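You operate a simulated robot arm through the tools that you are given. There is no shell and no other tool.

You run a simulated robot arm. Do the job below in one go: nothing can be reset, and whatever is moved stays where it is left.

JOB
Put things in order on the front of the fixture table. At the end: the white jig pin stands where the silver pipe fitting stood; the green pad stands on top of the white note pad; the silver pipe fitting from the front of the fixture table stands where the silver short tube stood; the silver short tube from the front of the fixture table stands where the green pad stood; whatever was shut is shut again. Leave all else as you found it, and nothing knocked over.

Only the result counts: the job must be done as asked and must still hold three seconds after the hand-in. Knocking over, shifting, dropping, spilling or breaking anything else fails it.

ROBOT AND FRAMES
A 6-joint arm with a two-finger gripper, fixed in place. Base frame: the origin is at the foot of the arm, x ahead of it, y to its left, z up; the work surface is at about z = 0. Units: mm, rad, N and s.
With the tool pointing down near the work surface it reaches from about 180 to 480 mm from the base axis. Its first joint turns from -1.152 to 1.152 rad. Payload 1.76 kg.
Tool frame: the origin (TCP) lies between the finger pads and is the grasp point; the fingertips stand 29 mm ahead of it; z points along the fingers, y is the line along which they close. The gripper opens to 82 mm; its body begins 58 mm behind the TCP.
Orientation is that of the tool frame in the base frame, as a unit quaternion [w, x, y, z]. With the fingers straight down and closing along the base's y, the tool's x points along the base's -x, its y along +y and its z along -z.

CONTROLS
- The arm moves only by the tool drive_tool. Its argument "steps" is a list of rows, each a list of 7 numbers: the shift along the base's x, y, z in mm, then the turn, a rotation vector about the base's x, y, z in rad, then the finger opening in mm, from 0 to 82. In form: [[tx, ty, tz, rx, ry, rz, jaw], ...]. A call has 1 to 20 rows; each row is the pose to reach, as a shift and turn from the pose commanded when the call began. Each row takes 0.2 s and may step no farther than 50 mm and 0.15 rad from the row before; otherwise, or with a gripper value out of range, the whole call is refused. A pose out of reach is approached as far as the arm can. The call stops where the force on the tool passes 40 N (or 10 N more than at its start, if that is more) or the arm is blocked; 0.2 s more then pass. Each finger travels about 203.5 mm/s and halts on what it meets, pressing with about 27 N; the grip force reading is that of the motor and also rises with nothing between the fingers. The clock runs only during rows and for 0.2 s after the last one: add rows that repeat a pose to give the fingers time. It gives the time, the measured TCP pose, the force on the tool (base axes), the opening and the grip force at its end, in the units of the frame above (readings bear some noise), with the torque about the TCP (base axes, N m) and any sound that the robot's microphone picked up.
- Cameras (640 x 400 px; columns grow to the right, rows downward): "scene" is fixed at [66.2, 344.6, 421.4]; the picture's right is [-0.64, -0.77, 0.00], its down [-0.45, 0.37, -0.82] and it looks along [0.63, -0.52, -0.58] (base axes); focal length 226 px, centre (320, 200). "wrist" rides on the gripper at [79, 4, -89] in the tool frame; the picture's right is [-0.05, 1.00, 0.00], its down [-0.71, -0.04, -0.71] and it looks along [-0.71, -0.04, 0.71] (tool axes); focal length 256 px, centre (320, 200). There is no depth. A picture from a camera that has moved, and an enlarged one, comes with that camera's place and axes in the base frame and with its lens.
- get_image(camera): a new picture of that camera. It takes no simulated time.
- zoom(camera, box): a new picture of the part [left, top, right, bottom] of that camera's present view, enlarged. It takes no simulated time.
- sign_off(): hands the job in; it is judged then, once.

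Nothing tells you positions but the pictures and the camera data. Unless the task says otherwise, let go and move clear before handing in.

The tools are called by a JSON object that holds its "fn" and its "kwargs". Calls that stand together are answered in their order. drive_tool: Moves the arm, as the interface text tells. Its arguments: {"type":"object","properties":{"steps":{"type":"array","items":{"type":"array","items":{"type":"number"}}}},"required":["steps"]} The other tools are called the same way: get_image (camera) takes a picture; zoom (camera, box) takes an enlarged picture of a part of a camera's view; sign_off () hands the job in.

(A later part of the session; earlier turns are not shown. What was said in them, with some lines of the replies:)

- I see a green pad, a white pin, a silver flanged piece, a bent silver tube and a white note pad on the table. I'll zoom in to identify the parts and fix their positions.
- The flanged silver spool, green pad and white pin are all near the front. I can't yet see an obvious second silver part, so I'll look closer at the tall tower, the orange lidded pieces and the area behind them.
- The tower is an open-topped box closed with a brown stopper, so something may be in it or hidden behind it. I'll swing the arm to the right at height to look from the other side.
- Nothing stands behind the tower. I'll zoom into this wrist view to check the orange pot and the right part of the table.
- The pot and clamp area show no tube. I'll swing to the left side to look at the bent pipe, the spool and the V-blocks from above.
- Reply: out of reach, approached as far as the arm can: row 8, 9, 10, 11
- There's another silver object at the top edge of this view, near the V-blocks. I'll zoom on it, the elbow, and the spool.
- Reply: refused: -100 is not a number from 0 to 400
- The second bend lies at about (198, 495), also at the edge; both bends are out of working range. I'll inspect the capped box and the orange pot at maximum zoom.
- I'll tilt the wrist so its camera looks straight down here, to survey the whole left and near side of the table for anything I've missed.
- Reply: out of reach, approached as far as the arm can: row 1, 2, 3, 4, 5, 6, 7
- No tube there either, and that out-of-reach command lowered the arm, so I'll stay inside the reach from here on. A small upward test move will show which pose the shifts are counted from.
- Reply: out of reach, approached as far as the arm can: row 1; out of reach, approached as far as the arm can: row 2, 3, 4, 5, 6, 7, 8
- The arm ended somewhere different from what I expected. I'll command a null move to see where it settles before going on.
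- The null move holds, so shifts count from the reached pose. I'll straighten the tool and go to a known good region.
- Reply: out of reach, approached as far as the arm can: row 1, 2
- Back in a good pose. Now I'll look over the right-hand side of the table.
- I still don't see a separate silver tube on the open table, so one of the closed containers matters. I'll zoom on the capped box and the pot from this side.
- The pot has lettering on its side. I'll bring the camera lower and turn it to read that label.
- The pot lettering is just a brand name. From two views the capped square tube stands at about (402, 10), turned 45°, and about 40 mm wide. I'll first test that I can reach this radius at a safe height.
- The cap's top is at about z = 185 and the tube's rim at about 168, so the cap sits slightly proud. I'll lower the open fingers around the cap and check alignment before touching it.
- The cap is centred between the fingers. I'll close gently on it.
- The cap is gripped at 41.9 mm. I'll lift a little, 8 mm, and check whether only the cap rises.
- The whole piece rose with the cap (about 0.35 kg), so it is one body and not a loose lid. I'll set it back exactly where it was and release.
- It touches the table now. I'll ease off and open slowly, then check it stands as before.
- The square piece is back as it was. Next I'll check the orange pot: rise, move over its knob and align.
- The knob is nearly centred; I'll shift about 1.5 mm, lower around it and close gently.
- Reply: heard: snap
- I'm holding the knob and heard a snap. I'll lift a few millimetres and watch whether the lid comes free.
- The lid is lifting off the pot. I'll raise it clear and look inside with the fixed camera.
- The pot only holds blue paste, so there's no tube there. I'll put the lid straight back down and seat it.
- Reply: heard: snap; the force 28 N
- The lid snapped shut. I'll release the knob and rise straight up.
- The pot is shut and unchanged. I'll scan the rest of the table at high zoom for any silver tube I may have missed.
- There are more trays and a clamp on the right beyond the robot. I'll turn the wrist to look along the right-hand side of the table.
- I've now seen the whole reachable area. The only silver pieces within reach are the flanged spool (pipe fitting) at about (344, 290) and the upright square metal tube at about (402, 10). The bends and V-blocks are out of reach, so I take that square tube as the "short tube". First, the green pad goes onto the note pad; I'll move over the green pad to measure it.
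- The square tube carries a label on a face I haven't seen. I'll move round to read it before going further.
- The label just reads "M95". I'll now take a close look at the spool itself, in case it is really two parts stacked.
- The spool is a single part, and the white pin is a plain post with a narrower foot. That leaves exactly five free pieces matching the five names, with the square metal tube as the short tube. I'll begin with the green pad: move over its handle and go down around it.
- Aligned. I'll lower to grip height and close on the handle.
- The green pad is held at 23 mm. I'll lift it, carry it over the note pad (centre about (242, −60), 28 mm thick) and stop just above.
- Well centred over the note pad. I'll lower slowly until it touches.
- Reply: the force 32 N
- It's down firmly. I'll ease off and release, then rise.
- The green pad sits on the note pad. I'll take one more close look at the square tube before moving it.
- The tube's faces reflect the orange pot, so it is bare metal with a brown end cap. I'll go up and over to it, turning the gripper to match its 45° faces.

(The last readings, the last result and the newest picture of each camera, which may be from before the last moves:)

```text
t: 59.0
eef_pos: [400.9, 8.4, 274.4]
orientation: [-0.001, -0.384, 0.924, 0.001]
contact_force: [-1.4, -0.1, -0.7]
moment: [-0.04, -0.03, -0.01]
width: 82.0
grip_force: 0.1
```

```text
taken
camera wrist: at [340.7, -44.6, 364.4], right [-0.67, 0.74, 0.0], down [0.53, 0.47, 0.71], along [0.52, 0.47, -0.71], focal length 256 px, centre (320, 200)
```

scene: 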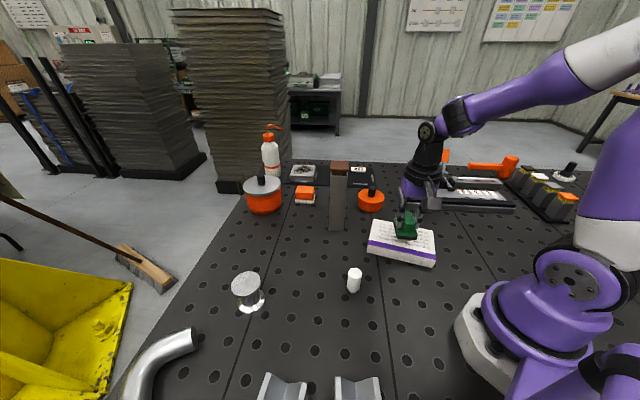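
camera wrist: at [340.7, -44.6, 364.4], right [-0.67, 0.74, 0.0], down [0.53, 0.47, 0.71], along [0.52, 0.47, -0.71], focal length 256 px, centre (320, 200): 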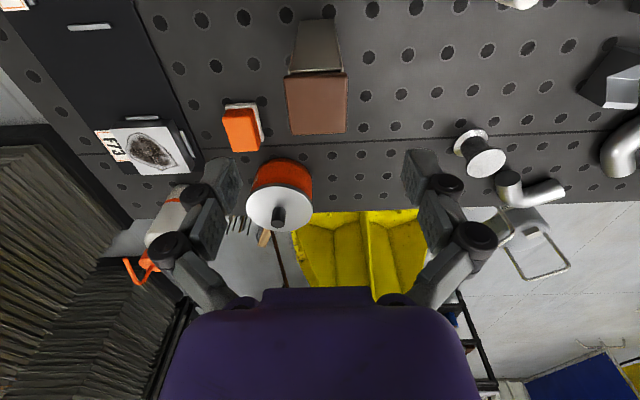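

{"fn": "drive_tool", "kwargs": {"steps": [[1, -1, -25, 0, 0, 0, 82], [1, -1, -50, 0, 0, 0, 82], [1, -1, -68, 0, 0, 0, 75], [1, -1, -76.5, 0, 0, 0, 65], [1, -1, -76.5, 0, 0, 0, 55], [1, -1, -76.5, 0, 0, 0, 49], [1, -1, -76.5, 0, 0, 0, 46], [1, -1, -76.5, 0, 0, 0, 44], [1, -1, -76.5, 0, 0, 0, 42], [1, -1, -76.5, 0, 0, 0, 39], [1, -1, -76.5, 0, 0, 0, 36]]}}

{"fn": "get_image", "kwargs": {"camera": "wrist"}}

{"fn": "zoom", "kwargs": {"camera": "scene", "box": [300, 140, 380, 240]}}

```text
t: 61.4
eef_pos: [400.5, 6.5, 196.6]
orientation: [-0.001, -0.382, 0.924, 0.001]
contact_force: [1.3, -0.7, 2.6]
moment: [-0.05, 0.04, 0.01]
width: 41.7
grip_force: 27.0
```

```text
taken
camera wrist: at [340.9, -45.5, 287.9], right [-0.67, 0.74, 0.0], down [0.53, 0.47, 0.71], along [0.52, 0.47, -0.71], focal length 256 px, centre (320, 200)
```

wrist: 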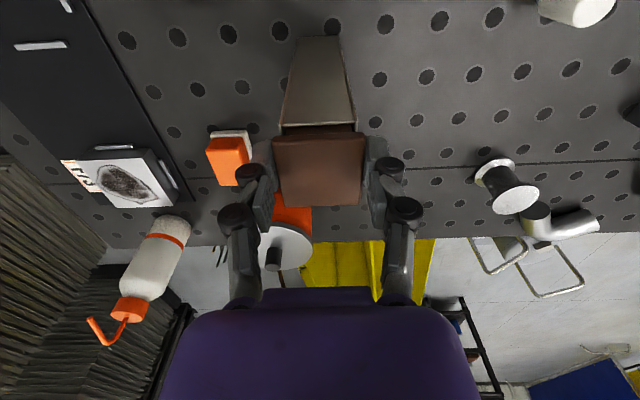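

```text
4.00 times, centred on (340, 190) of scene
camera zoom: at [66.2, 344.6, 421.4], right [-0.64, -0.77, 0.0], down [-0.45, 0.37, -0.82], along [0.63, -0.52, -0.58], focal length 903 px, centre (240, 240)
```

zoom: 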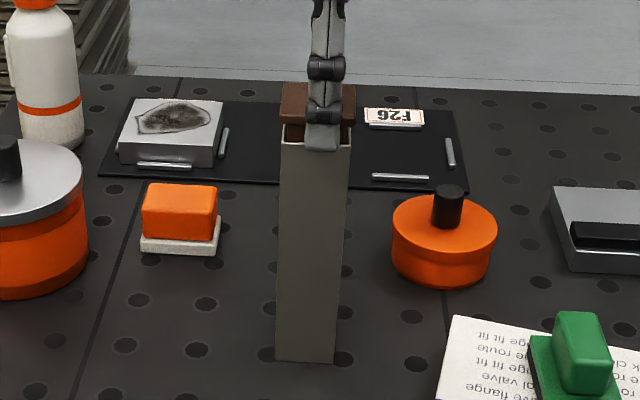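

Gripped as before. I'll lift 20 mm and carry it slowly to the spot the green pad left, at (329.5, 166).

{"fn": "drive_tool", "kwargs": {"steps": [[0, 0, 3, 0, 0, 0, 34], [0, 0, 8, 0, 0, 0, 34], [0, 0, 14, 0, 0, 0, 34], [0, 0, 20, 0, 0, 0, 34], [-4, 9, 20, 0, 0, 0, 34], [-11, 25, 20, 0, 0, 0, 34], [-20, 44, 20, 0, 0, 0, 34], [-29, 64, 20, 0, 0, 0, 34], [-38, 84, 20, 0, 0, 0, 34], [-47, 104, 20, 0, 0, 0, 34], [-56, 124, 20, 0, 0, 0, 34], [-64, 141, 20, 0, 0, 0, 34], [-69.5, 153, 20, 0, 0, 0, 34], [-72.3, 158.2, 20, 0, 0, 0, 34], [-72.3, 158.2, 20, 0, 0, 0, 34]]}}

{"fn": "get_image", "kwargs": {"camera": "scene"}}

{"fn": "get_image", "kwargs": {"camera": "wrist"}}

```text
t: 64.6
eef_pos: [328.4, 164.8, 217.2]
orientation: [-0.002, -0.382, 0.924, 0.002]
contact_force: [-0.6, 0.1, -3.8]
moment: [-0.01, 0.03, 0.03]
width: 41.7
grip_force: 26.8
```

```text
taken
```

scene: 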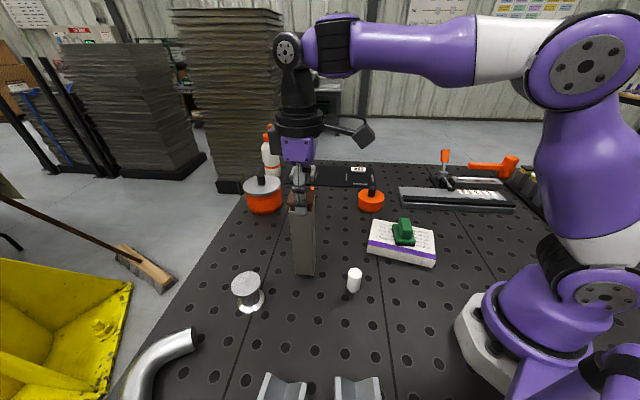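

```text
taken
camera wrist: at [268.9, 113.3, 308.0], right [-0.67, 0.74, 0.0], down [0.53, 0.47, 0.71], along [0.52, 0.47, -0.71], focal length 256 px, centre (320, 200)
```

wrist: 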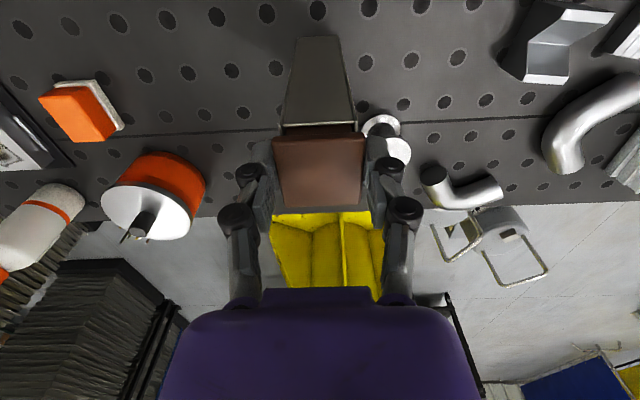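

Nothing was hidden where it stood. I'll lower it gently at the green pad's old spot until it touches.

{"fn": "drive_tool", "kwargs": {"steps": [[0, 0, -5, 0, 0, 0, 34], [0, 0, -10, 0, 0, 0, 34], [0, 0, -14, 0, 0, 0, 34], [0, 0, -17, 0, 0, 0, 34], [0, 0, -19, 0, 0, 0, 34], [0, 0, -19.7, 0, 0, 0, 34], [0, 0, -19.7, 0, 0, 0, 34]]}}

{"fn": "zoom", "kwargs": {"camera": "scene", "box": [250, 160, 370, 300]}}

```text
t: 66.2
eef_pos: [328.9, 164.2, 198.3]
orientation: [-0.002, -0.382, 0.924, 0.001]
contact_force: [-0.2, 0.3, -4.0]
moment: [0.0, 0.0, -0.01]
width: 41.5
grip_force: 27.2
```

```text
2.86 times, centred on (310, 230) of scene
camera zoom: at [66.2, 344.6, 421.4], right [-0.64, -0.77, 0.0], down [-0.45, 0.37, -0.82], along [0.63, -0.52, -0.58], focal length 645 px, centre (349, 114)
```

zoom: 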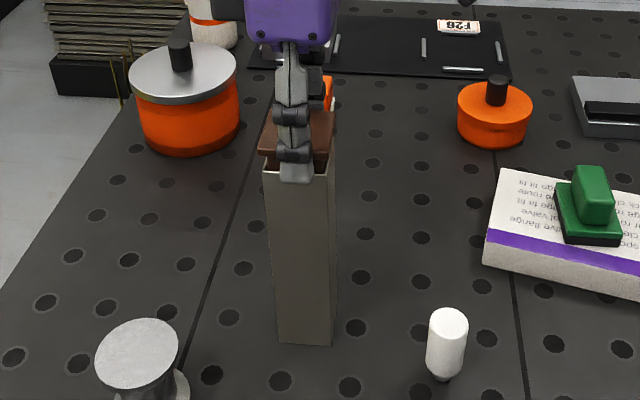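

{"fn": "drive_tool", "kwargs": {"steps": [[0, 0, -0.5, 0, 0, 0, 34], [0, 0, -1.0, 0, 0, 0, 34], [0, 0, -1.5, 0, 0, 0, 34], [0, 0, -1.5, 0, 0, 0, 34]]}}

```text
t: 67.2
eef_pos: [328.1, 163.4, 197.9]
orientation: [0.0, -0.383, 0.924, 0.001]
contact_force: [-0.8, -3.6, 11.7]
moment: [-0.31, 0.22, -0.01]
width: 41.6
grip_force: 27.1
```

It's standing. I'll ease off and open slowly, then go straight up.

{"fn": "drive_tool", "kwargs": {"steps": [[0, 0, 0.6, 0, 0, 0, 34], [0, 0, 0.6, 0, 0, 0, 41], [0, 0, 0.6, 0, 0, 0, 43], [0, 0, 0.6, 0, 0, 0, 46], [0, 0, 0.6, 0, 0, 0, 55], [0, 0, 0.6, 0, 0, 0, 70], [0, 0, 0.6, 0, 0, 0, 82], [0, 0, 20, 0, 0, 0, 82], [0, 0, 45, 0, 0, 0, 82], [0, 0, 70, 0, 0, 0, 82], [0, 0, 70, 0, 0, 0, 82]]}}

{"fn": "get_image", "kwargs": {"camera": "scene"}}

{"fn": "get_image", "kwargs": {"camera": "wrist"}}

```text
t: 69.6
eef_pos: [329.0, 163.8, 268.1]
orientation: [-0.001, -0.383, 0.924, 0.002]
contact_force: [0.6, 0.1, 0.0]
moment: [0.0, 0.02, 0.0]
width: 81.9
grip_force: 0.0
```

```text
taken
```

scene: 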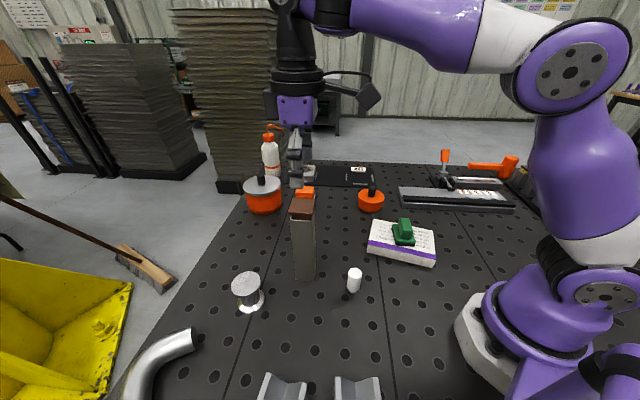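

```text
taken
camera wrist: at [269.2, 112.5, 357.8], right [-0.67, 0.74, 0.0], down [0.53, 0.47, 0.71], along [0.52, 0.47, -0.71], focal length 256 px, centre (320, 200)
```

wrist: 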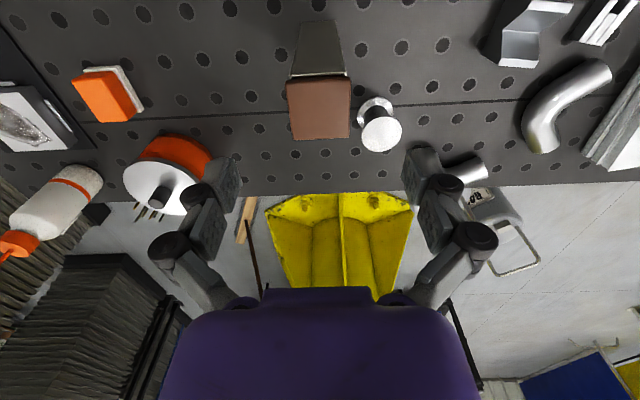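

The square tube stands at the green pad's old spot. I'll check its base position and the spool's exact position from here.

{"fn": "zoom", "kwargs": {"camera": "scene", "box": [270, 190, 350, 290]}}

{"fn": "zoom", "kwargs": {"camera": "scene", "box": [220, 260, 284, 320]}}

{"fn": "zoom", "kwargs": {"camera": "wrist", "box": [340, 80, 430, 170]}}

```text
4.00 times, centred on (310, 240) of scene
camera zoom: at [66.2, 344.6, 421.4], right [-0.64, -0.77, 0.0], down [-0.45, 0.37, -0.82], along [0.63, -0.52, -0.58], focal length 903 px, centre (360, 40)
```

zoom: 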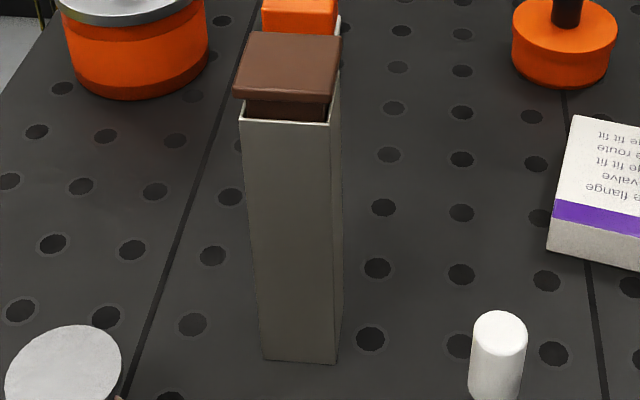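

```text
6.67 times, centred on (252, 290) of scene
camera zoom: at [66.2, 344.6, 421.4], right [-0.64, -0.77, 0.0], down [-0.45, 0.37, -0.82], along [0.63, -0.52, -0.58], focal length 1504 px, centre (773, -400)
```

zoom: 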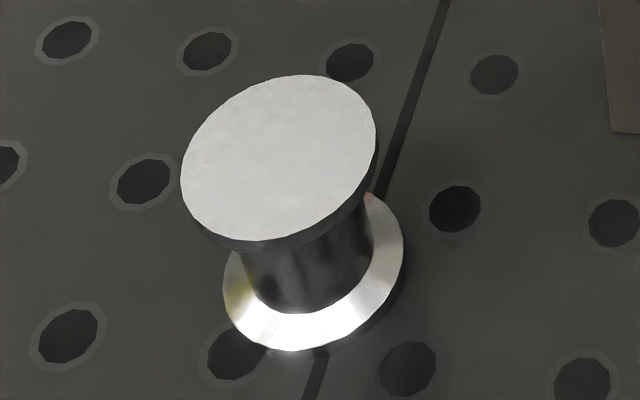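

```text
4.44 times, centred on (385, 125) of wrist
camera zoom: at [269.2, 112.5, 357.8], right [-0.67, 0.74, 0.0], down [0.53, 0.47, 0.71], along [0.52, 0.47, -0.71], focal length 1138 px, centre (31, 533)
```

zoom: 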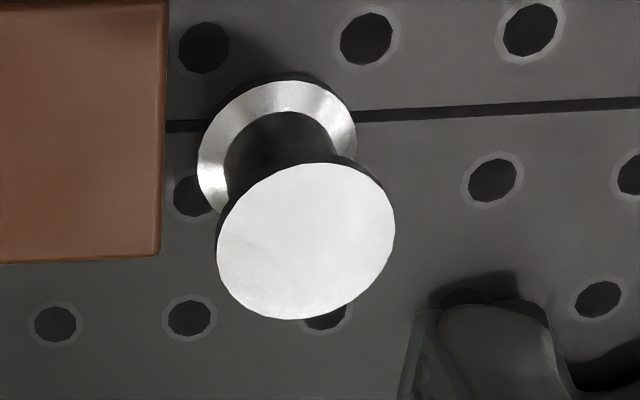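

The tube's base is within about 2 mm of the target. The spool (fitting) is at (344, 291), about 57 mm tall and 52 mm across. I'll turn the gripper so the camera points away from the tube and approach the spool via poses I know are reachable.

{"fn": "drive_tool", "kwargs": {"steps": [[0, 5, 0, 0, 0, -0.14, 82], [-2, 15, 0, 0, 0, -0.28, 82], [-4, 25, 0, 0, 0, -0.42, 82], [-6, 35, 0, 0, 0, -0.56, 82], [-8, 45, 0, 0, 0, -0.7, 82], [-10, 55, 0, 0, 0, -0.84, 82], [-10, 65, 0, 0, 0, -0.98, 82], [-10, 75, -5, 0, 0, -1.12, 82], [-10, 85, -10, 0, 0, -1.26, 82], [-10, 90, -20, 0, 0, -1.4, 82], [-8, 95, -40, 0, 0, -1.5, 82], [-5, 100, -65, 0, 0, -1.57, 82], [0, 108, -95, 0, 0, -1.57, 82], [2, 111, -108, 0, 0, -1.57, 82], [2, 111, -108, 0, 0, -1.57, 82]]}}

{"fn": "get_image", "kwargs": {"camera": "wrist"}}

{"fn": "get_image", "kwargs": {"camera": "scene"}}

```text
t: 72.8
eef_pos: [330.2, 277.2, 158.4]
orientation: [0.0, 0.382, 0.924, 0.001]
contact_force: [0.3, 0.4, 0.0]
moment: [0.0, 0.02, 0.02]
width: 82.1
grip_force: 0.1
```

```text
taken
camera wrist: at [276.9, 336.6, 248.6], right [0.74, 0.67, 0.0], down [0.47, -0.53, 0.71], along [0.47, -0.52, -0.71], focal length 256 px, centre (320, 200)
```

wrist: 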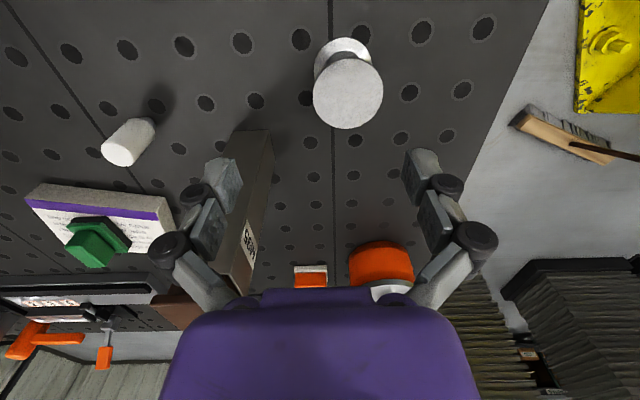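

```text
taken
```

scene: 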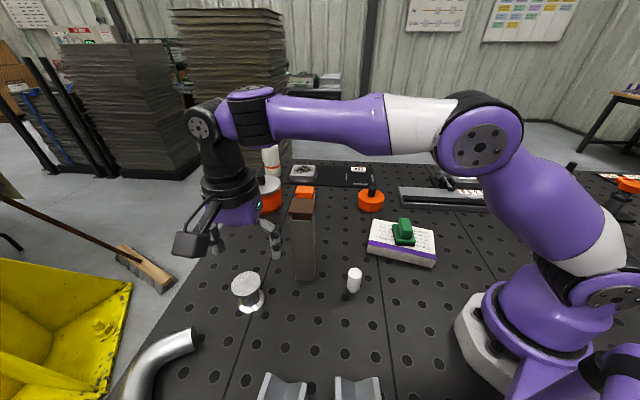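

{"fn": "drive_tool", "kwargs": {"steps": [[4, 4, -12, 0, 0, 0, 82], [8, 8, -28, 0, 0, 0, 82], [12, 12, -42, 0, 0, 0, 82], [14, 14.3, -53, 0, 0, 0, 82], [14, 14.3, -53, 0, 0, 0, 82]]}}

{"fn": "get_image", "kwargs": {"camera": "wrist"}}

```text
t: 74.0
eef_pos: [343.5, 291.8, 104.1]
orientation: [0.0, 0.383, 0.924, 0.002]
contact_force: [0.4, 0.2, -0.6]
moment: [-0.01, 0.03, -0.04]
width: 82.2
grip_force: 0.1
```

```text
taken
camera wrist: at [290.6, 350.7, 195.5], right [0.74, 0.67, 0.0], down [0.47, -0.53, 0.71], along [0.47, -0.52, -0.71], focal length 256 px, centre (320, 200)
```

wrist: 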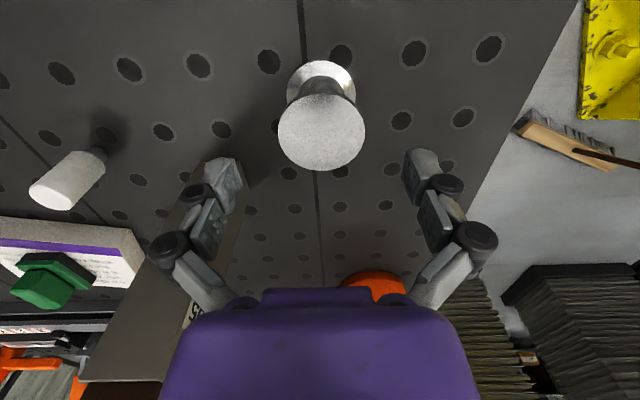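

Centred over the spool. I'll lower to grip height and close gently on its flange.

{"fn": "drive_tool", "kwargs": {"steps": [[0, 0, -20, 0, 0, 0, 82], [0, 0, -40, 0, 0, 0, 82], [0, 0, -56, 0, 0, 0, 80], [0, 0, -62, 0, 0, 0, 74], [0, 0, -62, 0, 0, 0, 66], [0, 0, -62, 0, 0, 0, 60], [0, 0, -62, 0, 0, 0, 57], [0, 0, -62, 0, 0, 0, 55], [0, 0, -62, 0, 0, 0, 53], [0, 0, -62, 0, 0, 0, 51], [0, 0, -62, 0, 0, 0, 49], [0, 0, -62, 0, 0, 0, 46]]}}

{"fn": "get_image", "kwargs": {"camera": "wrist"}}

{"fn": "get_image", "kwargs": {"camera": "scene"}}

```text
t: 76.6
eef_pos: [344.6, 289.2, 43.3]
orientation: [0.0, 0.381, 0.925, 0.003]
contact_force: [-0.5, 0.1, 4.8]
moment: [-0.03, 0.04, 0.03]
width: 49.2
grip_force: 27.2
```

```text
taken
camera wrist: at [290.5, 350.3, 134.4], right [0.74, 0.67, 0.0], down [0.47, -0.53, 0.71], along [0.47, -0.52, -0.71], focal length 256 px, centre (320, 200)
```

wrist: 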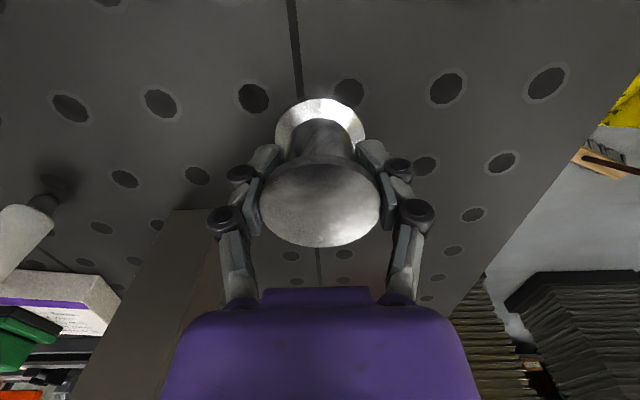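

```text
taken
```

scene: 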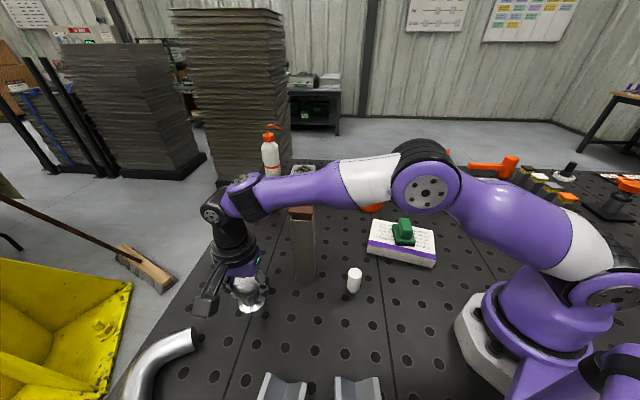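

The spool is held (49 mm). I'll lift it, pull in slightly while rising well above the tube, and check before crossing.

{"fn": "drive_tool", "kwargs": {"steps": [[0, 0, 6, 0, 0, 0, 44], [0, 0, 20, 0, 0, 0, 44], [-2, -2, 45, 0, 0, 0, 44], [-7, -7, 75, 0, 0, 0, 44], [-14, -13, 105, 0, 0, 0, 44], [-21, -20, 135, 0, 0, 0, 44], [-28, -27, 165, 0, 0, 0, 44], [-34, -32, 195, 0, 0, 0, 44], [-36, -34, 215, 0, 0, 0, 44], [-36, -34, 228, 0, 0, 0, 44], [-36, -34, 228, 0, 0, 0, 44]]}}

{"fn": "get_image", "kwargs": {"camera": "scene"}}

{"fn": "get_image", "kwargs": {"camera": "wrist"}}

```text
t: 79.0
eef_pos: [308.1, 256.4, 270.6]
orientation: [-0.001, 0.382, 0.924, 0.001]
contact_force: [-0.7, -0.2, -1.6]
moment: [0.02, -0.03, 0.01]
width: 49.2
grip_force: 27.1
```

```text
taken
```

scene: 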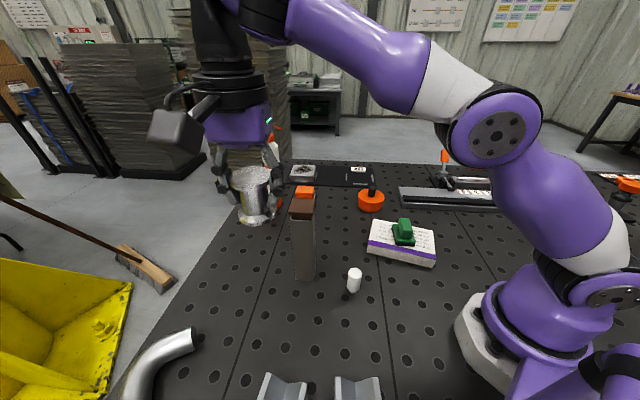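

```text
taken
camera wrist: at [254.7, 316.5, 361.7], right [0.74, 0.67, 0.0], down [0.47, -0.53, 0.71], along [0.47, -0.52, -0.71], focal length 256 px, centre (320, 200)
```

wrist: 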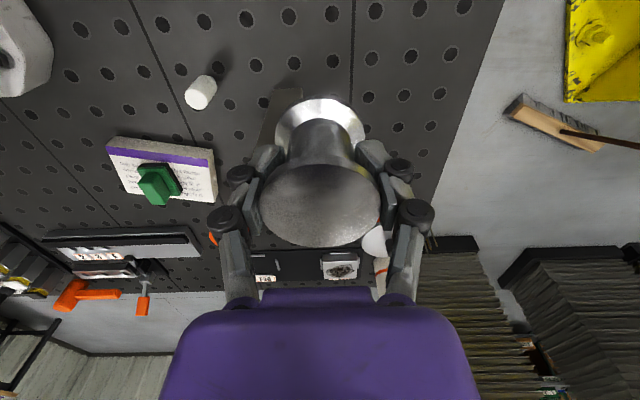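

Held firmly, with the spool's underside at about z = 228. I'll cross high above the tube to the tube's old spot at (402, 9).

{"fn": "drive_tool", "kwargs": {"steps": [[5, -13, 2, 0, 0, 0, 44], [14, -36, 2, 0, 0, 0, 44], [24, -62, 2, 0, 0, 0, 44], [34, -88, 2, 0, 0, 0, 44], [44, -114, 2, 0, 0, 0, 44], [54, -140, 2, 0, 0, 0, 44], [64, -166, 2, 0, 0, 0, 44], [74, -192, 2, 0, 0, 0, 44], [83, -217, 2, 0, 0, 0, 44], [90, -237, 2, 0, 0, 0, 44], [94, -248, 2, 0, 0, 0, 44], [94, -248, 2, 0, 0, 0, 44]]}}

{"fn": "get_image", "kwargs": {"camera": "scene"}}

{"fn": "get_image", "kwargs": {"camera": "wrist"}}

```text
t: 81.6
eef_pos: [402.7, 7.3, 273.4]
orientation: [0.0, 0.381, 0.924, 0.002]
contact_force: [0.2, -0.7, -1.7]
moment: [-0.02, -0.01, 0.03]
width: 49.2
grip_force: 26.8
```

```text
taken
```

scene: 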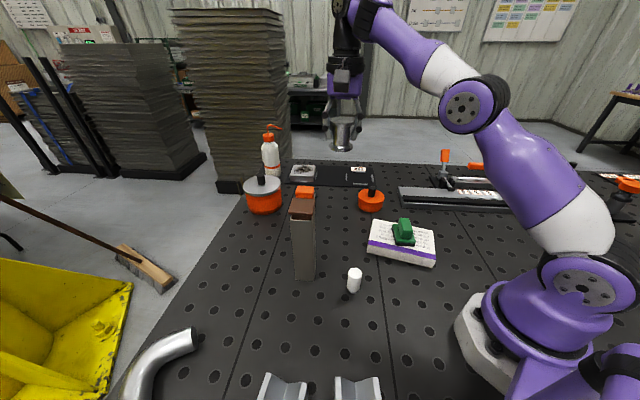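

```text
taken
camera wrist: at [348.9, 67.8, 363.6], right [0.74, 0.67, 0.0], down [0.47, -0.53, 0.71], along [0.47, -0.52, -0.71], focal length 256 px, centre (320, 200)
```

wrist: 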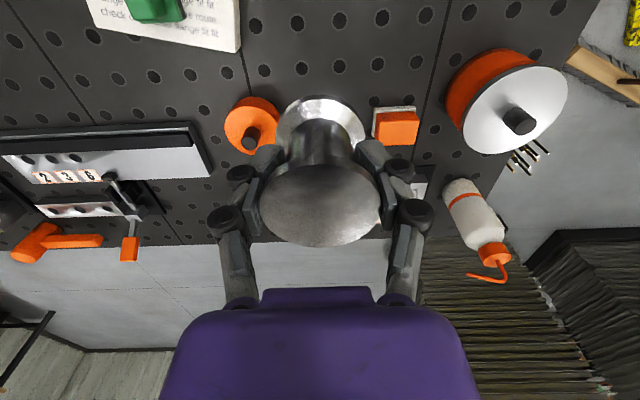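

Over the spot. I'll lower it down to just above the table.

{"fn": "drive_tool", "kwargs": {"steps": [[0, 0, -30, 0, 0, 0, 44], [0, 0, -65, 0, 0, 0, 44], [0, 0, -100, 0, 0, 0, 44], [0, 0, -135, 0, 0, 0, 44], [0, 0, -165, 0, 0, 0, 44], [0, 0, -190, 0, 0, 0, 44], [0, 0, -208, 0, 0, 0, 44], [0, 0, -219, 0, 0, 0, 44], [0, 0, -225, 0, 0, 0, 44], [0, 0, -225, 0, 0, 0, 44]]}}

{"fn": "zoom", "kwargs": {"camera": "scene", "box": [280, 150, 400, 250]}}

```text
t: 83.8
eef_pos: [402.1, 7.0, 49.0]
orientation: [0.0, 0.382, 0.924, 0.002]
contact_force: [0.1, 0.9, -1.2]
moment: [0.02, -0.04, 0.0]
width: 49.0
grip_force: 27.5
```

```text
4.00 times, centred on (340, 200) of scene
camera zoom: at [66.2, 344.6, 421.4], right [-0.64, -0.77, 0.0], down [-0.45, 0.37, -0.82], along [0.63, -0.52, -0.58], focal length 903 px, centre (240, 200)
```

zoom: 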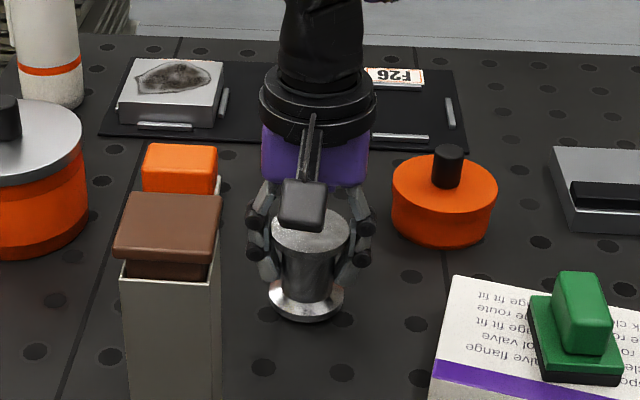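

{"fn": "drive_tool", "kwargs": {"steps": [[0, 0, -2, 0, 0, 0, 44], [0, 0, -3.5, 0, 0, 0, 44], [0, 0, -4.5, 0, 0, 0, 44], [0, 0, -5.2, 0, 0, 0, 44], [0, 0, -5.2, 0, 0, 0, 44]]}}

```text
t: 85.0
eef_pos: [403.0, 8.0, 44.0]
orientation: [0.001, 0.382, 0.924, 0.002]
contact_force: [-4.0, 0.1, 15.1]
moment: [0.05, 0.11, 0.05]
width: 49.0
grip_force: 26.4
```

It's on the table. I'll ease off, release and rise straight up.

{"fn": "drive_tool", "kwargs": {"steps": [[0, 0, 0.6, 0, 0, 0, 44], [0, 0, 0.6, 0, 0, 0, 49], [0, 0, 0.6, 0, 0, 0, 51], [0, 0, 0.6, 0, 0, 0, 54], [0, 0, 0.6, 0, 0, 0, 62], [0, 0, 0.6, 0, 0, 0, 74], [0, 0, 0.6, 0, 0, 0, 82], [0, 0, 20, 0, 0, 0, 82], [0, 0, 50, 0, 0, 0, 82], [0, 0, 90, 0, 0, 0, 82], [0, 0, 130, 0, 0, 0, 82], [0, 0, 130, 0, 0, 0, 82]]}}

{"fn": "get_image", "kwargs": {"camera": "scene"}}

{"fn": "get_image", "kwargs": {"camera": "wrist"}}

```text
t: 87.6
eef_pos: [402.3, 8.2, 174.8]
orientation: [0.0, 0.382, 0.924, 0.002]
contact_force: [0.8, -0.2, -0.3]
moment: [-0.02, -0.02, 0.01]
width: 81.8
grip_force: 0.0
```

```text
taken
```

scene: 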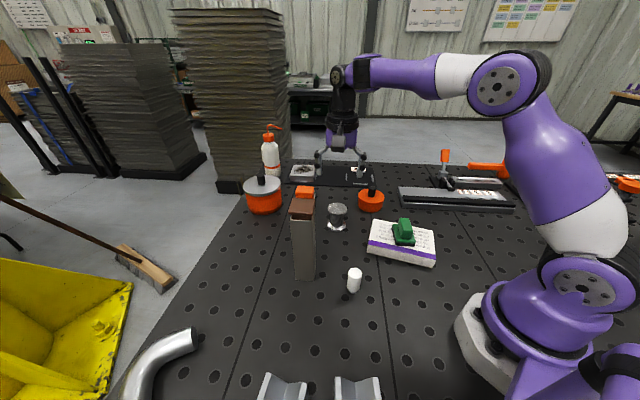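

```text
taken
camera wrist: at [348.3, 69.0, 264.8], right [0.74, 0.67, 0.0], down [0.47, -0.53, 0.71], along [0.47, -0.52, -0.71], focal length 256 px, centre (320, 200)
```

wrist: 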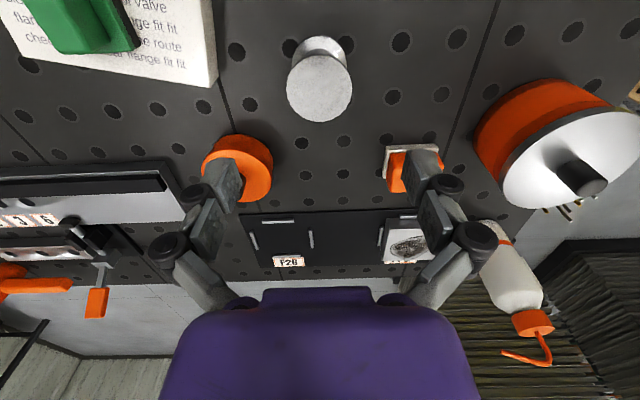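

The spool stands at the tube's old spot. I'll look at the freed spot for the pin, and at the pin itself.

{"fn": "zoom", "kwargs": {"camera": "scene", "box": [210, 260, 290, 340]}}

{"fn": "zoom", "kwargs": {"camera": "scene", "box": [330, 255, 380, 305]}}

{"fn": "zoom", "kwargs": {"camera": "scene", "box": [280, 170, 400, 250]}}

```text
5.00 times, centred on (250, 300) of scene
camera zoom: at [66.2, 344.6, 421.4], right [-0.64, -0.77, 0.0], down [-0.45, 0.37, -0.82], along [0.63, -0.52, -0.58], focal length 1128 px, centre (670, -300)
```

zoom: 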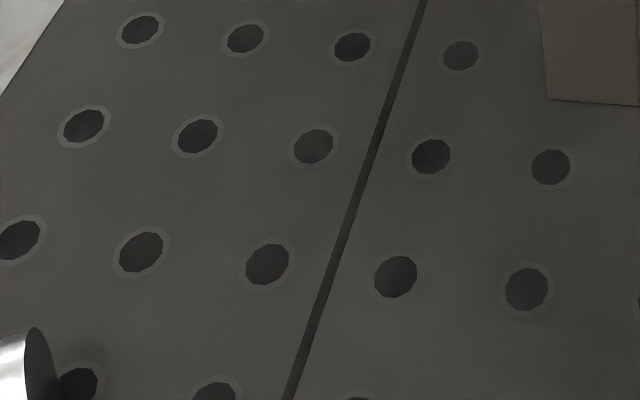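

```text
8.00 times, centred on (355, 280) of scene
camera zoom: at [66.2, 344.6, 421.4], right [-0.64, -0.77, 0.0], down [-0.45, 0.37, -0.82], along [0.63, -0.52, -0.58], focal length 1805 px, centre (40, -440)
```

zoom: 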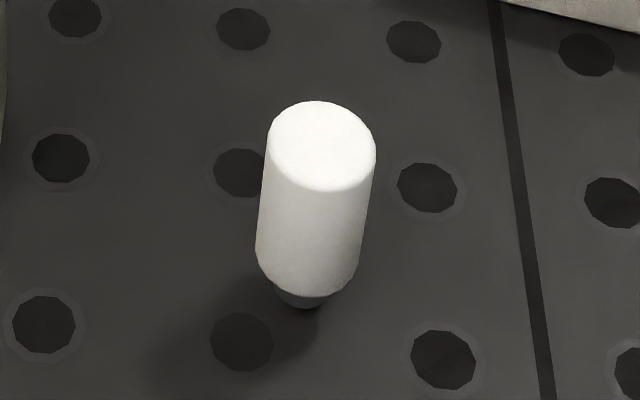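

```text
5.00 times, centred on (340, 210) of scene
camera zoom: at [66.2, 344.6, 421.4], right [-0.64, -0.77, 0.0], down [-0.45, 0.37, -0.82], along [0.63, -0.52, -0.58], focal length 1128 px, centre (220, 150)
```

zoom: 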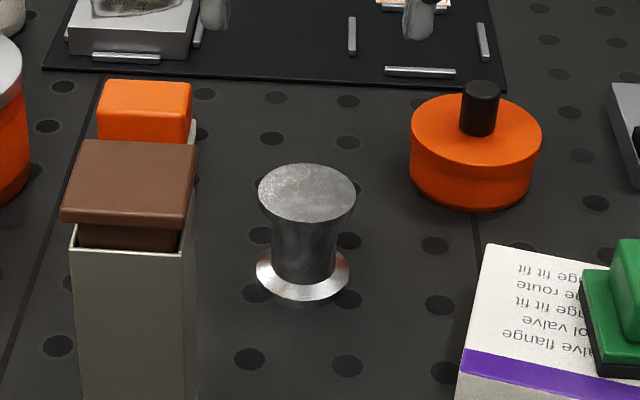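

The freed spot is clear, near px-equivalent (344, 291.5). The pin is at about (231.5, 121.5), 27 mm wide and 59 mm tall on a narrow foot. I'll approach it by a path that stays away from the tube.

{"fn": "drive_tool", "kwargs": {"steps": [[0, 0, 10, 0, 0, 0, 70], [-40, 0, 10, 0, 0, 0, 60], [-80, 0, 10, 0, 0, 0, 60], [-120, 0, 10, 0, 0, 0, 60], [-138, 30, 0, 0, 0, 0, 60], [-152, 68, -10, 0, 0, 0, 60], [-165, 100, -25, 0, 0, 0, 60], [-171, 113.5, -45, 0, 0, 0, 60], [-171, 113.5, -55, 0, 0, 0, 60], [-171, 113.5, -55, 0, 0, 0, 60]]}}

{"fn": "get_image", "kwargs": {"camera": "wrist"}}

{"fn": "get_image", "kwargs": {"camera": "scene"}}

```text
t: 89.8
eef_pos: [232.4, 121.1, 119.3]
orientation: [0.0, 0.382, 0.924, 0.003]
contact_force: [-0.4, -0.3, 0.5]
moment: [0.0, -0.02, 0.04]
width: 60.1
grip_force: 0.1
```

```text
taken
camera wrist: at [177.5, 182.1, 208.2], right [0.74, 0.67, 0.0], down [0.47, -0.53, 0.71], along [0.47, -0.52, -0.71], focal length 256 px, centre (320, 200)
```

wrist: 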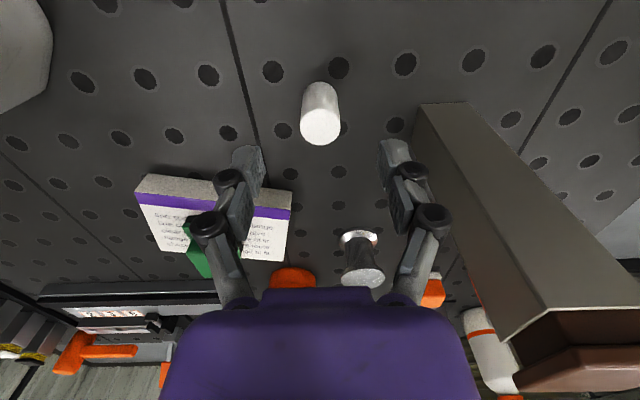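

```text
taken
```

scene: 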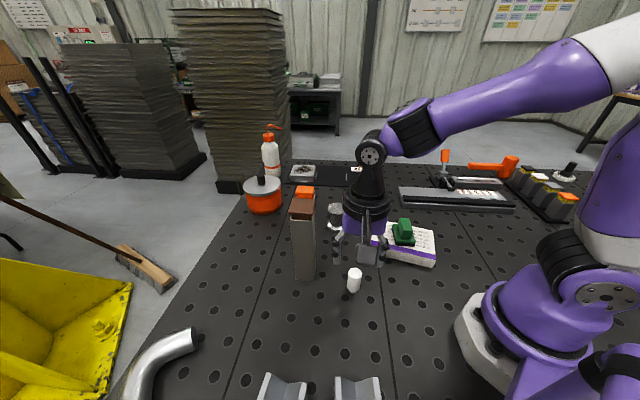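

Aligned with the pin. I'll lower and close on it gently.

{"fn": "drive_tool", "kwargs": {"steps": [[0, 0, -25, 0, 0, 0, 60], [0, 0, -50, 0, 0, 0, 56], [0, 0, -68, 0, 0, 0, 50], [0, 0, -74, 0, 0, 0, 44], [0, 0, -74, 0, 0, 0, 38], [0, 0, -74, 0, 0, 0, 33], [0, 0, -74, 0, 0, 0, 30], [0, 0, -74, 0, 0, 0, 28], [0, 0, -74, 0, 0, 0, 26], [0, 0, -74, 0, 0, 0, 24], [0, 0, -74, 0, 0, 0, 22]]}}

{"fn": "get_image", "kwargs": {"camera": "wrist"}}

{"fn": "zoom", "kwargs": {"camera": "scene", "box": [320, 220, 400, 310]}}

```text
t: 92.2
eef_pos: [231.0, 121.4, 43.3]
orientation: [0.0, 0.381, 0.924, 0.002]
contact_force: [0.2, 0.2, 0.4]
moment: [-0.03, 0.03, 0.01]
width: 24.3
grip_force: 27.2
```

```text
taken
camera wrist: at [177.5, 182.0, 134.2], right [0.74, 0.67, 0.0], down [0.47, -0.53, 0.71], along [0.47, -0.52, -0.71], focal length 256 px, centre (320, 200)
```

wrist: 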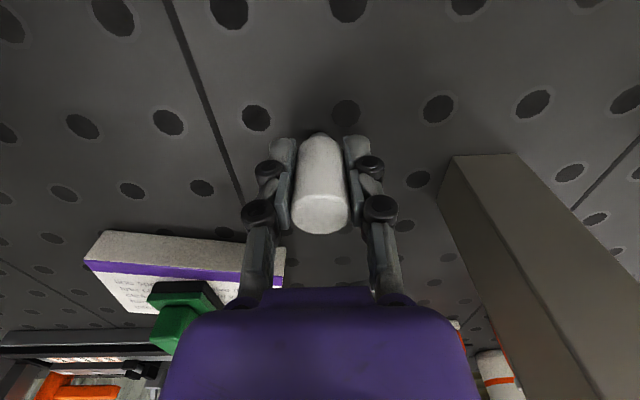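

```text
4.44 times, centred on (360, 265) of scene
camera zoom: at [66.2, 344.6, 421.4], right [-0.64, -0.77, 0.0], down [-0.45, 0.37, -0.82], along [0.63, -0.52, -0.58], focal length 1003 px, centre (142, -89)
```

zoom: 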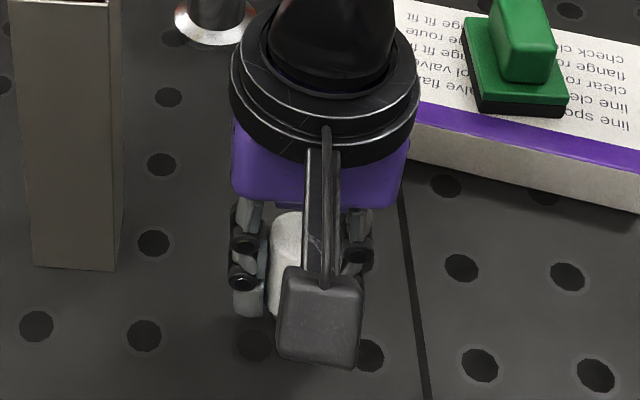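

The pin is held at 24 mm. I'll lift it and carry it around the far side of the tube to the spool's old spot.

{"fn": "drive_tool", "kwargs": {"steps": [[0, 0, 4, 0, 0, 0, 20], [0, 0, 15, 0, 0, 0, 20], [0, 0, 40, 0, 0, 0, 20], [0, 5, 70, 0, 0, 0, 20], [-5, 35, 80, 0, 0, 0, 20], [-9, 70, 80, 0, 0, 0, 20], [-8, 105, 80, 0, 0, 0, 20], [5, 128, 80, 0, 0, 0, 20], [30, 143, 80, 0, 0, 0, 20], [60, 157, 80, 0, 0, 0, 20], [88, 165, 75, 0, 0, 0, 20], [105, 168.5, 60, 0, 0, 0, 20], [111.8, 169.3, 40, 0, 0, 0, 20], [111.8, 169.3, 22, 0, 0, 0, 20], [111.8, 169.3, 12, 0, 0, 0, 20], [111.8, 169.3, 12, 0, 0, 0, 20]]}}

{"fn": "zoom", "kwargs": {"camera": "scene", "box": [210, 260, 290, 340]}}

{"fn": "get_image", "kwargs": {"camera": "wrist"}}

{"fn": "get_image", "kwargs": {"camera": "scene"}}

```text
t: 95.6
eef_pos: [342.9, 291.5, 55.5]
orientation: [0.0, 0.382, 0.924, 0.003]
contact_force: [0.3, -0.2, -0.6]
moment: [0.02, 0.0, -0.02]
width: 24.4
grip_force: 26.3
```

```text
5.00 times, centred on (250, 300) of scene
camera zoom: at [66.2, 344.6, 421.4], right [-0.64, -0.77, 0.0], down [-0.45, 0.37, -0.82], along [0.63, -0.52, -0.58], focal length 1128 px, centre (670, -300)
```

zoom: 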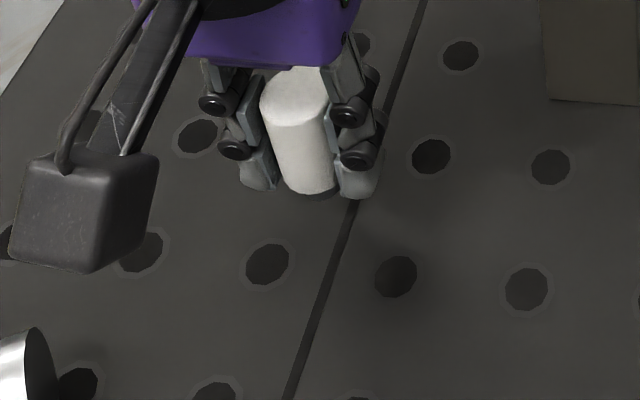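

```text
taken
camera wrist: at [289.3, 351.1, 146.4], right [0.74, 0.67, 0.0], down [0.47, -0.53, 0.71], along [0.47, -0.52, -0.71], focal length 256 px, centre (320, 200)
```

wrist: 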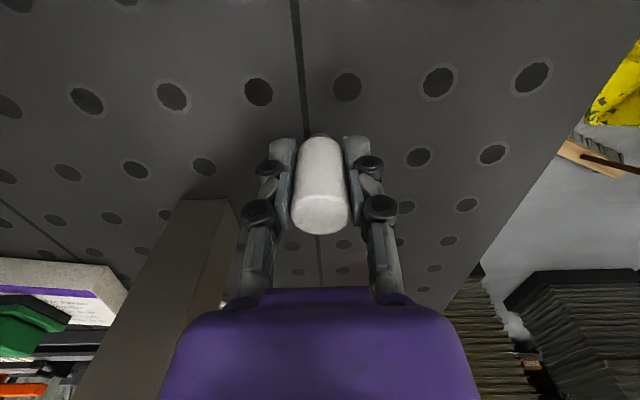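

```text
taken
```

scene: 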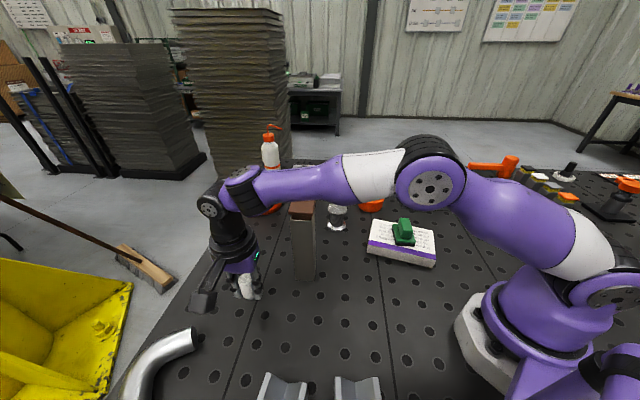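

The pin hovers about 12 mm above the target. I'll zoom in to check how well it lines up.

{"fn": "zoom", "kwargs": {"camera": "scene", "box": [228, 265, 272, 310]}}

```text
8.89 times, centred on (250, 288) of scene
camera zoom: at [66.2, 344.6, 421.4], right [-0.64, -0.77, 0.0], down [-0.45, 0.37, -0.82], along [0.63, -0.52, -0.58], focal length 2006 px, centre (942, -578)
```

zoom: 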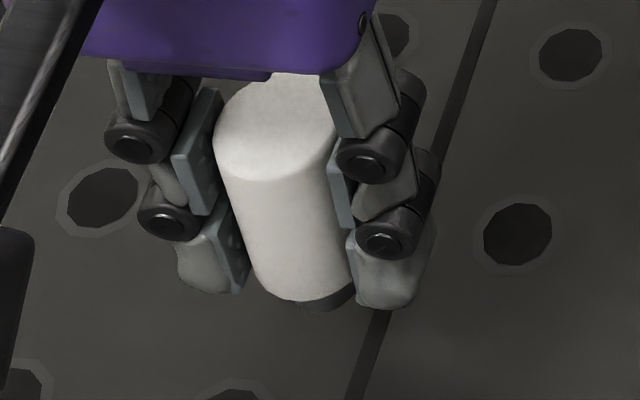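

It lines up within about a millimetre. I'll lower gently until it touches.

{"fn": "drive_tool", "kwargs": {"steps": [[0, 0, -5, 0, 0, 0, 20], [0, 0, -9, 0, 0, 0, 20], [0, 0, -11, 0, 0, 0, 20], [0, 0, -12, 0, 0, 0, 20], [0, 0, -12, 0, 0, 0, 20]]}}

```text
t: 96.8
eef_pos: [343.3, 291.4, 43.8]
orientation: [0.0, 0.382, 0.924, 0.001]
contact_force: [-0.1, 0.5, -0.2]
moment: [0.01, 0.03, -0.03]
width: 24.5
grip_force: 26.8
```

{"fn": "drive_tool", "kwargs": {"steps": [[0, 0, -0.6, 0, 0, 0, 20], [0, 0, -1.2, 0, 0, 0, 20], [0, 0, -1.2, 0, 0, 0, 20]]}}

{"fn": "zoom", "kwargs": {"camera": "scene", "box": [228, 265, 272, 310]}}

```text
t: 97.6
eef_pos: [343.3, 291.9, 44.2]
orientation: [-0.001, 0.381, 0.924, 0.001]
contact_force: [-3.0, -2.9, 11.8]
moment: [-0.16, 0.05, -0.01]
width: 24.6
grip_force: 26.6
```

```text
8.89 times, centred on (250, 288) of scene
camera zoom: at [66.2, 344.6, 421.5], right [-0.64, -0.77, 0.0], down [-0.45, 0.37, -0.82], along [0.63, -0.52, -0.58], focal length 2006 px, centre (942, -578)
```

zoom: 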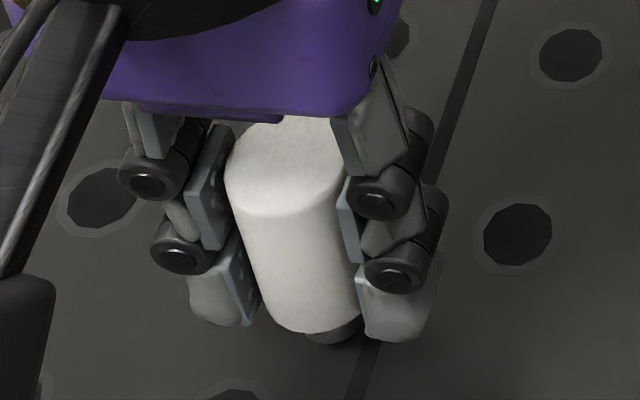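

It's touching. I'll ease off, open slowly and evenly, then rise.

{"fn": "drive_tool", "kwargs": {"steps": [[0, 0, 0.7, 0, 0, 0, 20], [0, 0, 0.7, 0, 0, 0, 24], [0, 0, 0.7, 0, 0, 0, 25], [0, 0, 0.7, 0, 0, 0, 27], [0, 0, 0.7, 0, 0, 0, 31], [0, 0, 0.7, 0, 0, 0, 40], [0, 0, 0.7, 0, 0, 0, 52], [0, 0, 0.7, 0, 0, 0, 52]]}}

{"fn": "get_image", "kwargs": {"camera": "wrist"}}

{"fn": "zoom", "kwargs": {"camera": "scene", "box": [228, 265, 272, 310]}}

```text
t: 99.4
eef_pos: [343.7, 292.1, 44.7]
orientation: [0.0, 0.383, 0.924, 0.002]
contact_force: [0.0, 0.1, 0.1]
moment: [0.0, -0.04, -0.02]
width: 51.7
grip_force: 0.0
```

```text
taken
camera wrist: at [289.5, 351.0, 134.0], right [0.74, 0.67, 0.0], down [0.47, -0.53, 0.71], along [0.47, -0.52, -0.71], focal length 256 px, centre (320, 200)
```

wrist: 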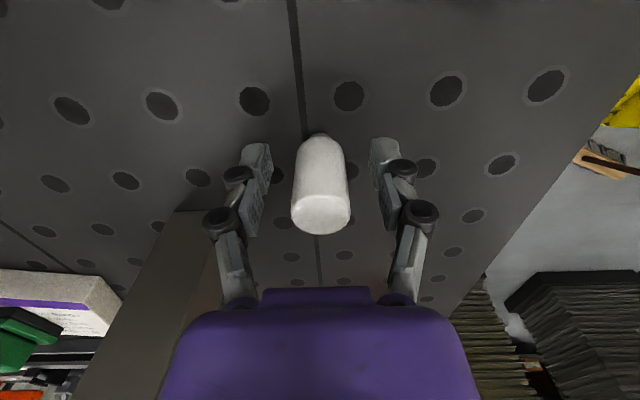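

```text
8.89 times, centred on (250, 288) of scene
camera zoom: at [66.2, 344.6, 421.4], right [-0.64, -0.77, 0.0], down [-0.45, 0.37, -0.82], along [0.63, -0.52, -0.58], focal length 2006 px, centre (942, -578)
```

zoom: 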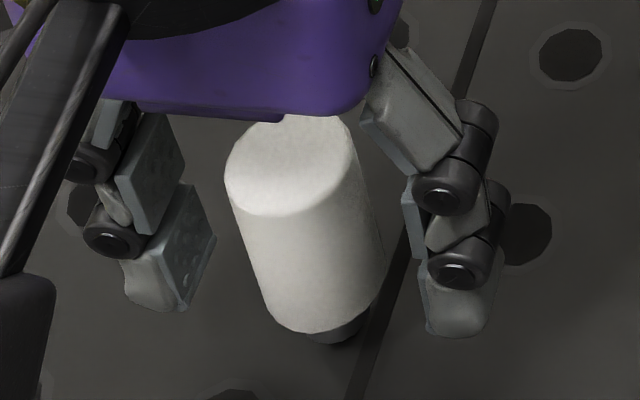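

The pin stands on its own. I'll rise clear by the same path as before and check the whole scene.

{"fn": "drive_tool", "kwargs": {"steps": [[0, 0, 15, 0, 0, 0, 60], [0, 0, 40, 0, 0, 0, 70], [0, 0, 60, 0, 0, 0, 80], [-7, -7, 85, 0, 0, 0, 82], [-14, -14, 113, 0, 0, 0, 82], [-22, -20, 145, 0, 0, 0, 82], [-30, -28, 180, 0, 0, 0, 82], [-36, -34, 215, 0, 0, 0, 82], [-36, -34, 226, 0, 0, 0, 82], [-36, -34, 226, 0, 0, 0, 82]]}}

{"fn": "get_image", "kwargs": {"camera": "scene"}}

{"fn": "get_image", "kwargs": {"camera": "wrist"}}

{"fn": "zoom", "kwargs": {"camera": "scene", "box": [210, 260, 290, 340]}}

```text
t: 101.6
eef_pos: [307.8, 257.6, 270.3]
orientation: [0.0, 0.382, 0.924, 0.002]
contact_force: [1.1, -0.1, -0.6]
moment: [0.01, 0.0, 0.01]
width: 82.1
grip_force: 0.1
```

```text
taken
```

scene: 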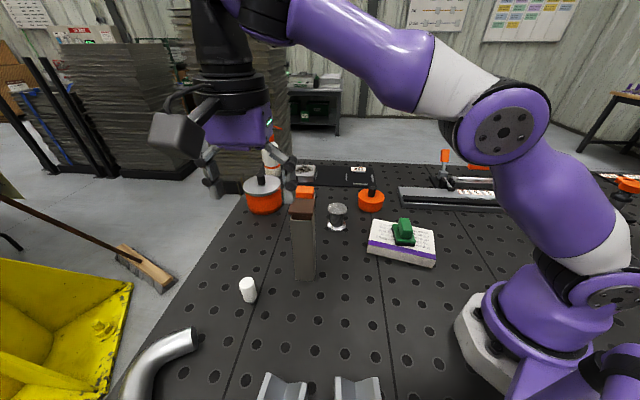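

```text
taken
camera wrist: at [252.8, 317.3, 360.2], right [0.74, 0.67, 0.0], down [0.47, -0.53, 0.71], along [0.47, -0.52, -0.71], focal length 256 px, centre (320, 200)
```

wrist: 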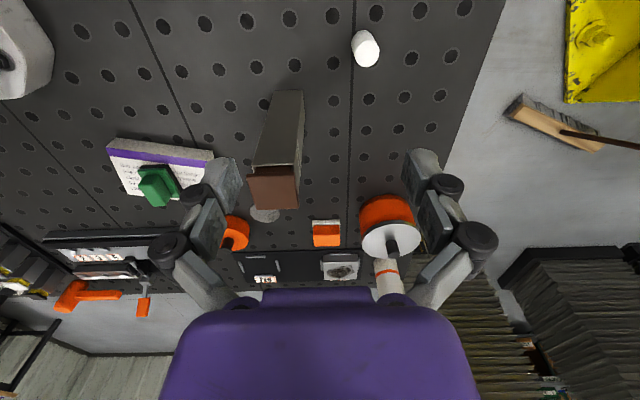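

```text
5.00 times, centred on (250, 300) of scene
camera zoom: at [66.2, 344.6, 421.4], right [-0.64, -0.77, 0.0], down [-0.45, 0.37, -0.82], along [0.63, -0.52, -0.58], focal length 1128 px, centre (670, -300)
```

zoom: 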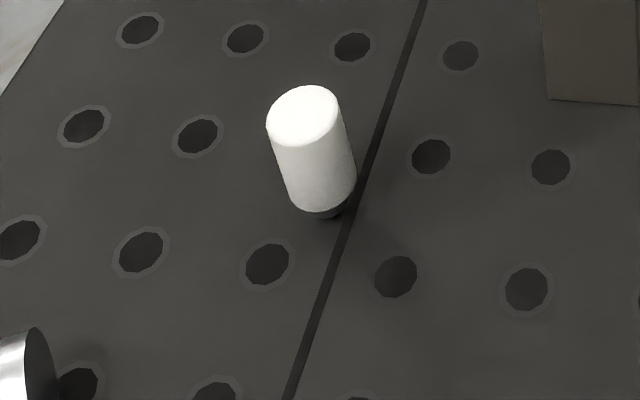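

All the moves are done: the pin is at the spool's old spot, the spool at the tube's old spot, the tube at the green pad's old spot, and the green pad is on the note pad. I'll do one last close check that everything is upright and the pot is shut.

{"fn": "zoom", "kwargs": {"camera": "scene", "box": [270, 160, 450, 300]}}

{"fn": "zoom", "kwargs": {"camera": "scene", "box": [347, 178, 395, 218]}}

```text
2.86 times, centred on (360, 230) of scene
camera zoom: at [66.2, 344.6, 421.4], right [-0.64, -0.77, 0.0], down [-0.45, 0.37, -0.82], along [0.63, -0.52, -0.58], focal length 645 px, centre (206, 114)
```

zoom: 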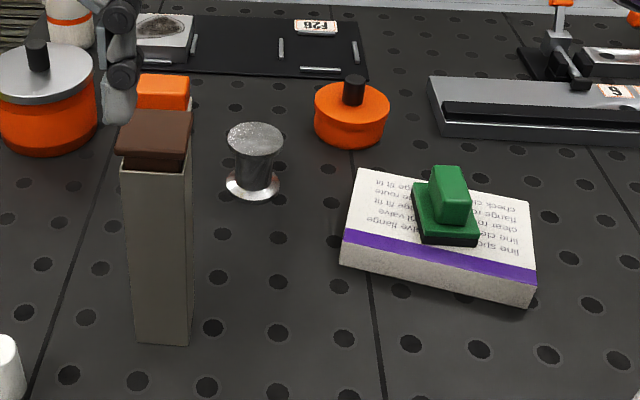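

```text
10.00 times, centred on (371, 198) of scene
camera zoom: at [66.2, 344.6, 421.4], right [-0.64, -0.77, 0.0], down [-0.45, 0.37, -0.82], along [0.63, -0.52, -0.58], focal length 2256 px, centre (-190, 220)
```

zoom: 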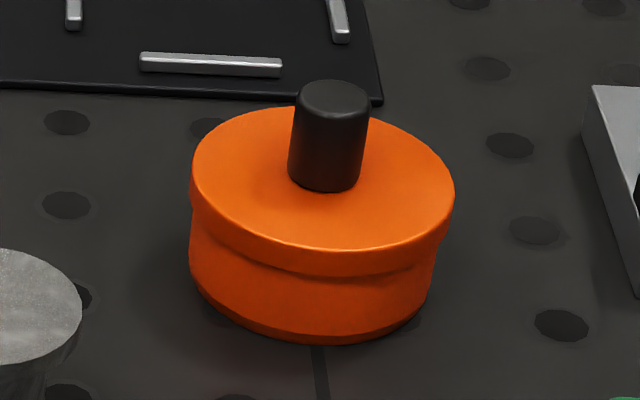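

Everything is upright, the pot is shut where it was, and the hand is empty and clear. I'm handing the job in.

{"fn": "sign_off", "kwargs": {}}

```text
The job is handed in.
```

I moved the four parts and handed the job in, but one identification was a judgement call. I took the upright square metal tube with the brown cap, labelled "M95", to be the "silver short tube". No plainer tube was visible anywhere the arm could reach. If that is the wrong part, the tube, the pipe fitting and the pin are all in the wrong places.

Final positions, estimated from the camera pictures as x, y in mm:

| Part | Now stands | Position |
|---|---|---|
| Green pad | on top of the white note pad | about (242, −60) |
| Square tube | where the green pad stood | about (329, 167) |
| Silver pipe fitting (the flanged spool) | where the square tube stood | about (402, 8) |
| White jig pin | where the pipe fitting stood | about (344, 291) |

By the pictures, the tube and pin are within about 2 mm of where they should be. The spool looks about as close.

While looking for the tube, I disturbed two other things:
- **Square tube:** I lifted it about 8 mm to see whether its cap was a lid, and set it back. This was before its real move.
- **Orange pot:** I took its lid off. It held only blue paste, so I pressed the lid back on until it snapped shut.

In the last pictures the parts I moved are upright, the pot is shut, and the pot and note pad look unmoved. The gripper was empty and clear.
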